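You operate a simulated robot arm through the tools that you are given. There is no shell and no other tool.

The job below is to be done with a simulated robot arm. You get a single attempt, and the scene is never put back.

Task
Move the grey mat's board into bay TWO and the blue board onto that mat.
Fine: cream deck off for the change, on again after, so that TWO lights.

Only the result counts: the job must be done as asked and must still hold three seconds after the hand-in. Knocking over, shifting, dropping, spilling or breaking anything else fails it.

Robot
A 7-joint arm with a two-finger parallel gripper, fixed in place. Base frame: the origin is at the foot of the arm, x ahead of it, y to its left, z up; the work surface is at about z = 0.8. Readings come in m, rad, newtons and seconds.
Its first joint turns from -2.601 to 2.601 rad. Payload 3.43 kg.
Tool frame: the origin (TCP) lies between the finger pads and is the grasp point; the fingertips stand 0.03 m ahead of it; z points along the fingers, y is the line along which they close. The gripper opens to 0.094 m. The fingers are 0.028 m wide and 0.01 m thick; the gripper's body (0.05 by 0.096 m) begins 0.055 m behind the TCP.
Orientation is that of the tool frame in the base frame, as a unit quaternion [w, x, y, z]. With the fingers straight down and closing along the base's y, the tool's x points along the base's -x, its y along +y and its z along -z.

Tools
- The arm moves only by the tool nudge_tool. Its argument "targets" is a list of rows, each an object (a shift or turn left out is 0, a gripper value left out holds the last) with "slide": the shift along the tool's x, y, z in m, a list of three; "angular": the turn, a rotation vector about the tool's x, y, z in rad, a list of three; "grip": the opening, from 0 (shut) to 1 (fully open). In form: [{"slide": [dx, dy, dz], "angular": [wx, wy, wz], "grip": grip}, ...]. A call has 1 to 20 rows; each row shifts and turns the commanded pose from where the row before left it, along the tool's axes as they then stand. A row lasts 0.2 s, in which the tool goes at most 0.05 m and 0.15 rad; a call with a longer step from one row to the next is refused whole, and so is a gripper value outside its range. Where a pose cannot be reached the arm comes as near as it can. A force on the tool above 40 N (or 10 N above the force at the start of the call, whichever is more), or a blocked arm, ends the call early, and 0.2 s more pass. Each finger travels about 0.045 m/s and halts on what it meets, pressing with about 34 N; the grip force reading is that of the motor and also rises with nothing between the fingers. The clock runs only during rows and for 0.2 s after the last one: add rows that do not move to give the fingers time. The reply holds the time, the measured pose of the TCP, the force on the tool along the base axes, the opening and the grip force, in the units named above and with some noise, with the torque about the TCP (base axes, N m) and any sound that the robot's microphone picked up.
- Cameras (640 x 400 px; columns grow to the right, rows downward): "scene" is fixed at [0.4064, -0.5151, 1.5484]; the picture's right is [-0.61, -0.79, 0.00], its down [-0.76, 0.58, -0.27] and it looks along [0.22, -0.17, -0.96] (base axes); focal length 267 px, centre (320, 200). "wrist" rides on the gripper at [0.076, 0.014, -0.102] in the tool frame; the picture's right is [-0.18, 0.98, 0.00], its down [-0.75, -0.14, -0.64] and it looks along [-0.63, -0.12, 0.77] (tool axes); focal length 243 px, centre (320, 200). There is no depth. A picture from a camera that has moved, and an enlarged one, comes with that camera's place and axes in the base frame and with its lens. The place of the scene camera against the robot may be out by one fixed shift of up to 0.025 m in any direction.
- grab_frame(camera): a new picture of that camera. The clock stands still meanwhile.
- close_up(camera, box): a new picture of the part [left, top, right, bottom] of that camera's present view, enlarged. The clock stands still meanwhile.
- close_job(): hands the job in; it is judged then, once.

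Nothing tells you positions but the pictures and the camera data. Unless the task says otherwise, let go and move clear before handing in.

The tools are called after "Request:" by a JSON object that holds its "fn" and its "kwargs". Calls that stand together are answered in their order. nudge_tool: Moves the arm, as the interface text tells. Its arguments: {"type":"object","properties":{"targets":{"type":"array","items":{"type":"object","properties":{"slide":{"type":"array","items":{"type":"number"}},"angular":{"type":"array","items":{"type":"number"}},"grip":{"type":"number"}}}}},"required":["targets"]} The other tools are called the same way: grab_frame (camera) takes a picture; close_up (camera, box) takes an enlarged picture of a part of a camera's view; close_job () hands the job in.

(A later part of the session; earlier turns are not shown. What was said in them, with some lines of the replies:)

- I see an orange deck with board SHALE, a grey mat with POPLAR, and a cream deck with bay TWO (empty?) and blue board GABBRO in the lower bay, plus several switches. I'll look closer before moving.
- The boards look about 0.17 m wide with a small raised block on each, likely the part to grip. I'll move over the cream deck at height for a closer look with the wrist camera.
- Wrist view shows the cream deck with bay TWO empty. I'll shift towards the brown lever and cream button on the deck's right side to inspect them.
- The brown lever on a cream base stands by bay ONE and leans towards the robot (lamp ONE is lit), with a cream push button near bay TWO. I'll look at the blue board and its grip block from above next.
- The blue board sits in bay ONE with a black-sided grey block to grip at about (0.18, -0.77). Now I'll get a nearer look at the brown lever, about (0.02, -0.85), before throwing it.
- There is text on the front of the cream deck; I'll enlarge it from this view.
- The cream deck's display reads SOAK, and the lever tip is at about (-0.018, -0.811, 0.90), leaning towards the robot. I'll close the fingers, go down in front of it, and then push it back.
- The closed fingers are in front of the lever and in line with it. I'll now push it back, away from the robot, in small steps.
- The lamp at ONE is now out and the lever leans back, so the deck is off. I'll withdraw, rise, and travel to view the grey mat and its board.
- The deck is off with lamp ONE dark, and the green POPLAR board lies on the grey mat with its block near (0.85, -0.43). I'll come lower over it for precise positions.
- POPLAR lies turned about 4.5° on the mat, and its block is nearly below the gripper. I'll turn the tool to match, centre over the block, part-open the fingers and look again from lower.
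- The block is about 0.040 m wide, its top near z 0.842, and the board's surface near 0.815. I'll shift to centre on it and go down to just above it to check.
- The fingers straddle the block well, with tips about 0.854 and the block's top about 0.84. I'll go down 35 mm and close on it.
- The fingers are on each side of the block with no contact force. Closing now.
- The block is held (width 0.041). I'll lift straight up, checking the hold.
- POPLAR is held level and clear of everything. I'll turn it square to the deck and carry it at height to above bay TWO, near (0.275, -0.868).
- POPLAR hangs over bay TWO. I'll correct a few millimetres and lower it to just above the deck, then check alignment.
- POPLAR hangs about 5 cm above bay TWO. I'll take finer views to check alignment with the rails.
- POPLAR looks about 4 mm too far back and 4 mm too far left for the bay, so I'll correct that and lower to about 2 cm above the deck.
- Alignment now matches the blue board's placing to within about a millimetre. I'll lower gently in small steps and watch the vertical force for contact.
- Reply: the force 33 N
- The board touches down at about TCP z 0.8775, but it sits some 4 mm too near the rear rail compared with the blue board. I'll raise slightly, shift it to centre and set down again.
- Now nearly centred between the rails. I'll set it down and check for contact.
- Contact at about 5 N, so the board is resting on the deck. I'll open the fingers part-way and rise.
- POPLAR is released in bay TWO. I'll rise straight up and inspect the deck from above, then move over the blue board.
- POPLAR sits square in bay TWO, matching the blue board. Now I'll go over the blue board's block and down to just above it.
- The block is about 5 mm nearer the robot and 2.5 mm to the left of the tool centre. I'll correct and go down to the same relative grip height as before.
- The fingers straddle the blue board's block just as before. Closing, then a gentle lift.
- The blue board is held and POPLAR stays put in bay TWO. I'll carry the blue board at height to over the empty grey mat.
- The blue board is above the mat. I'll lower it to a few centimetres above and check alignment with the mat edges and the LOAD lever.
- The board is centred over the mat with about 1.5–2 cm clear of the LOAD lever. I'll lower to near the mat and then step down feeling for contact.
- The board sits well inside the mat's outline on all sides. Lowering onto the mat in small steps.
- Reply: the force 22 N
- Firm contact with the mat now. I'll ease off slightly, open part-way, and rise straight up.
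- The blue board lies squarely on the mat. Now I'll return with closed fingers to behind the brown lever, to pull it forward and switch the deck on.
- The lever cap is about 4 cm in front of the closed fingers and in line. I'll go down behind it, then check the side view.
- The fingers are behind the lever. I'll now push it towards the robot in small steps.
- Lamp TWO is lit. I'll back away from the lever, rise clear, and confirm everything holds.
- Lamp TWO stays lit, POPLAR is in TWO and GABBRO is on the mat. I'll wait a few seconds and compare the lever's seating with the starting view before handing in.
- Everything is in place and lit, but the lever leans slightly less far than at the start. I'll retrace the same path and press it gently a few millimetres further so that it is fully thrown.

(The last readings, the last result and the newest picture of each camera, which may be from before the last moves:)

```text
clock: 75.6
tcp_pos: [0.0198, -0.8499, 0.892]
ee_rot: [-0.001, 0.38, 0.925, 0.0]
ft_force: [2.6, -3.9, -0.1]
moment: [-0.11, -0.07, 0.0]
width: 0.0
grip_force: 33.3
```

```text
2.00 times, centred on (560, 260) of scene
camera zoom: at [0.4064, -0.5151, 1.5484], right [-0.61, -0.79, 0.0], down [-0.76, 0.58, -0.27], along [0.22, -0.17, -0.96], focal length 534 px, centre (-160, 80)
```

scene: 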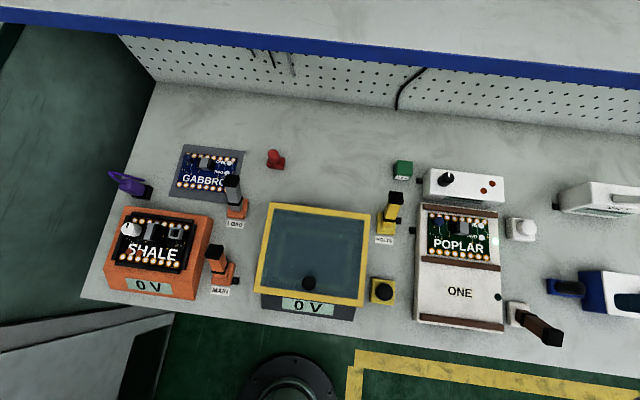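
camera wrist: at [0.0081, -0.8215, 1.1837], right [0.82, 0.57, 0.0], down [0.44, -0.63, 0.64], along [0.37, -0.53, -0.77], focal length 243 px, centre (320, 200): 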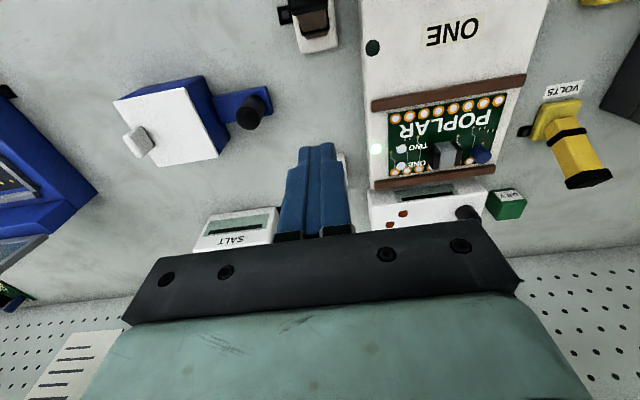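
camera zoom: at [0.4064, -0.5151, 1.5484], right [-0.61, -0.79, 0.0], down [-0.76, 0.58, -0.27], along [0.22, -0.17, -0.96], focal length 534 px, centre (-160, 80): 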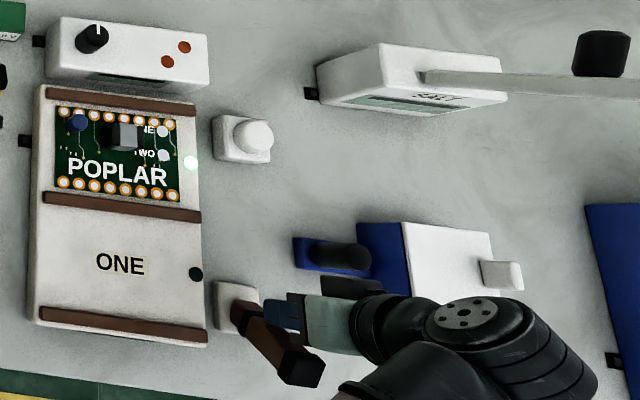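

The lever now matches its original on position. I'll withdraw along the same path and do a last check.

Request:
{"fn": "nudge_tool", "kwargs": {"targets": [{"slide": [-0.02, 0, 0]}, {"slide": [-0.025, 0, 0]}, {"slide": [0, 0, -0.04]}, {"slide": [0, 0, -0.05]}, {"slide": [0, 0, -0.05]}, {"slide": [0, 0, -0.05]}, {"slide": [0, 0, -0.02]}, {}, {}, {}, {}, {}]}}

Request:
{"fn": "grab_frame", "kwargs": {"camera": "scene"}}

Request:
{"fn": "close_up", "kwargs": {"camera": "scene", "box": [400, 180, 600, 380]}}

```text
clock: 78.2
tcp_pos: [0.051, -0.8815, 1.1002]
ee_rot: [0.0, 0.379, 0.925, 0.0]
ft_force: [-0.6, 0.4, 0.0]
moment: [0.0, 0.02, -0.03]
width: 0.0
grip_force: 32.9
```

```text
taken
```

scene: 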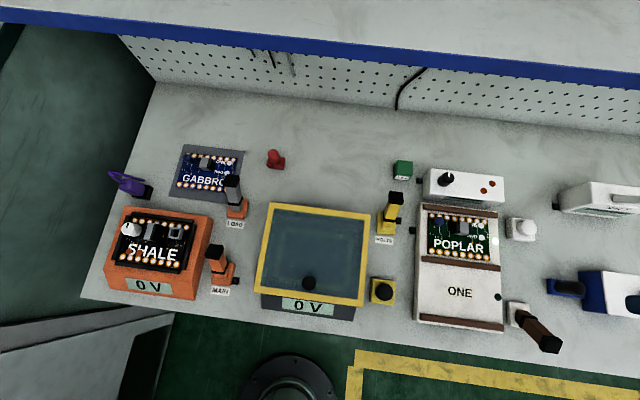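

```text
2.00 times, centred on (500, 280) of scene
camera zoom: at [0.4064, -0.5151, 1.5484], right [-0.61, -0.79, 0.0], down [-0.76, 0.58, -0.27], along [0.22, -0.17, -0.96], focal length 534 px, centre (-40, 40)
```

zoom: 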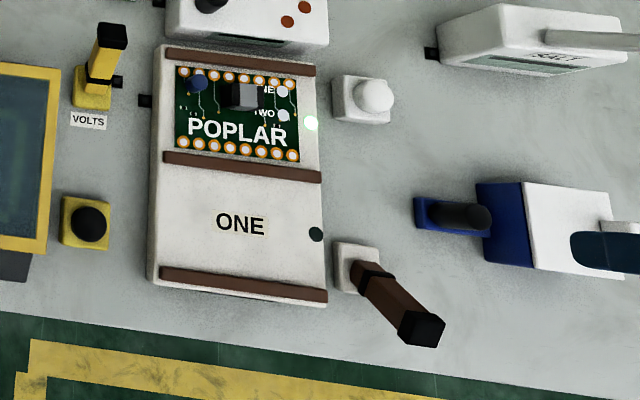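

POPLAR is in bay TWO with its lamp lit, and the blue GABBRO board is on the grey mat. The lever is back in its on position, nothing else has moved, and the arm is clear, so I'm handing in.

Request:
{"fn": "close_job", "kwargs": {}}

```text
The job is handed in.
```

The job is done and handed in. The green POPLAR board from the grey mat is now in bay TWO, and the blue GABBRO board is on the mat.

I switched the cream deck off with the brown lever beside it before moving either board, and lamp ONE went out. After both boards were down I switched it back on, and lamp TWO lit. It was still lit in the last picture, about ten seconds later.

The first push left the lever slightly short of where it stood at the start, so I pressed it a few millimetres further to match. The arm was clear of everything at hand-in, and I saw nothing else moved or knocked in the final pictures.
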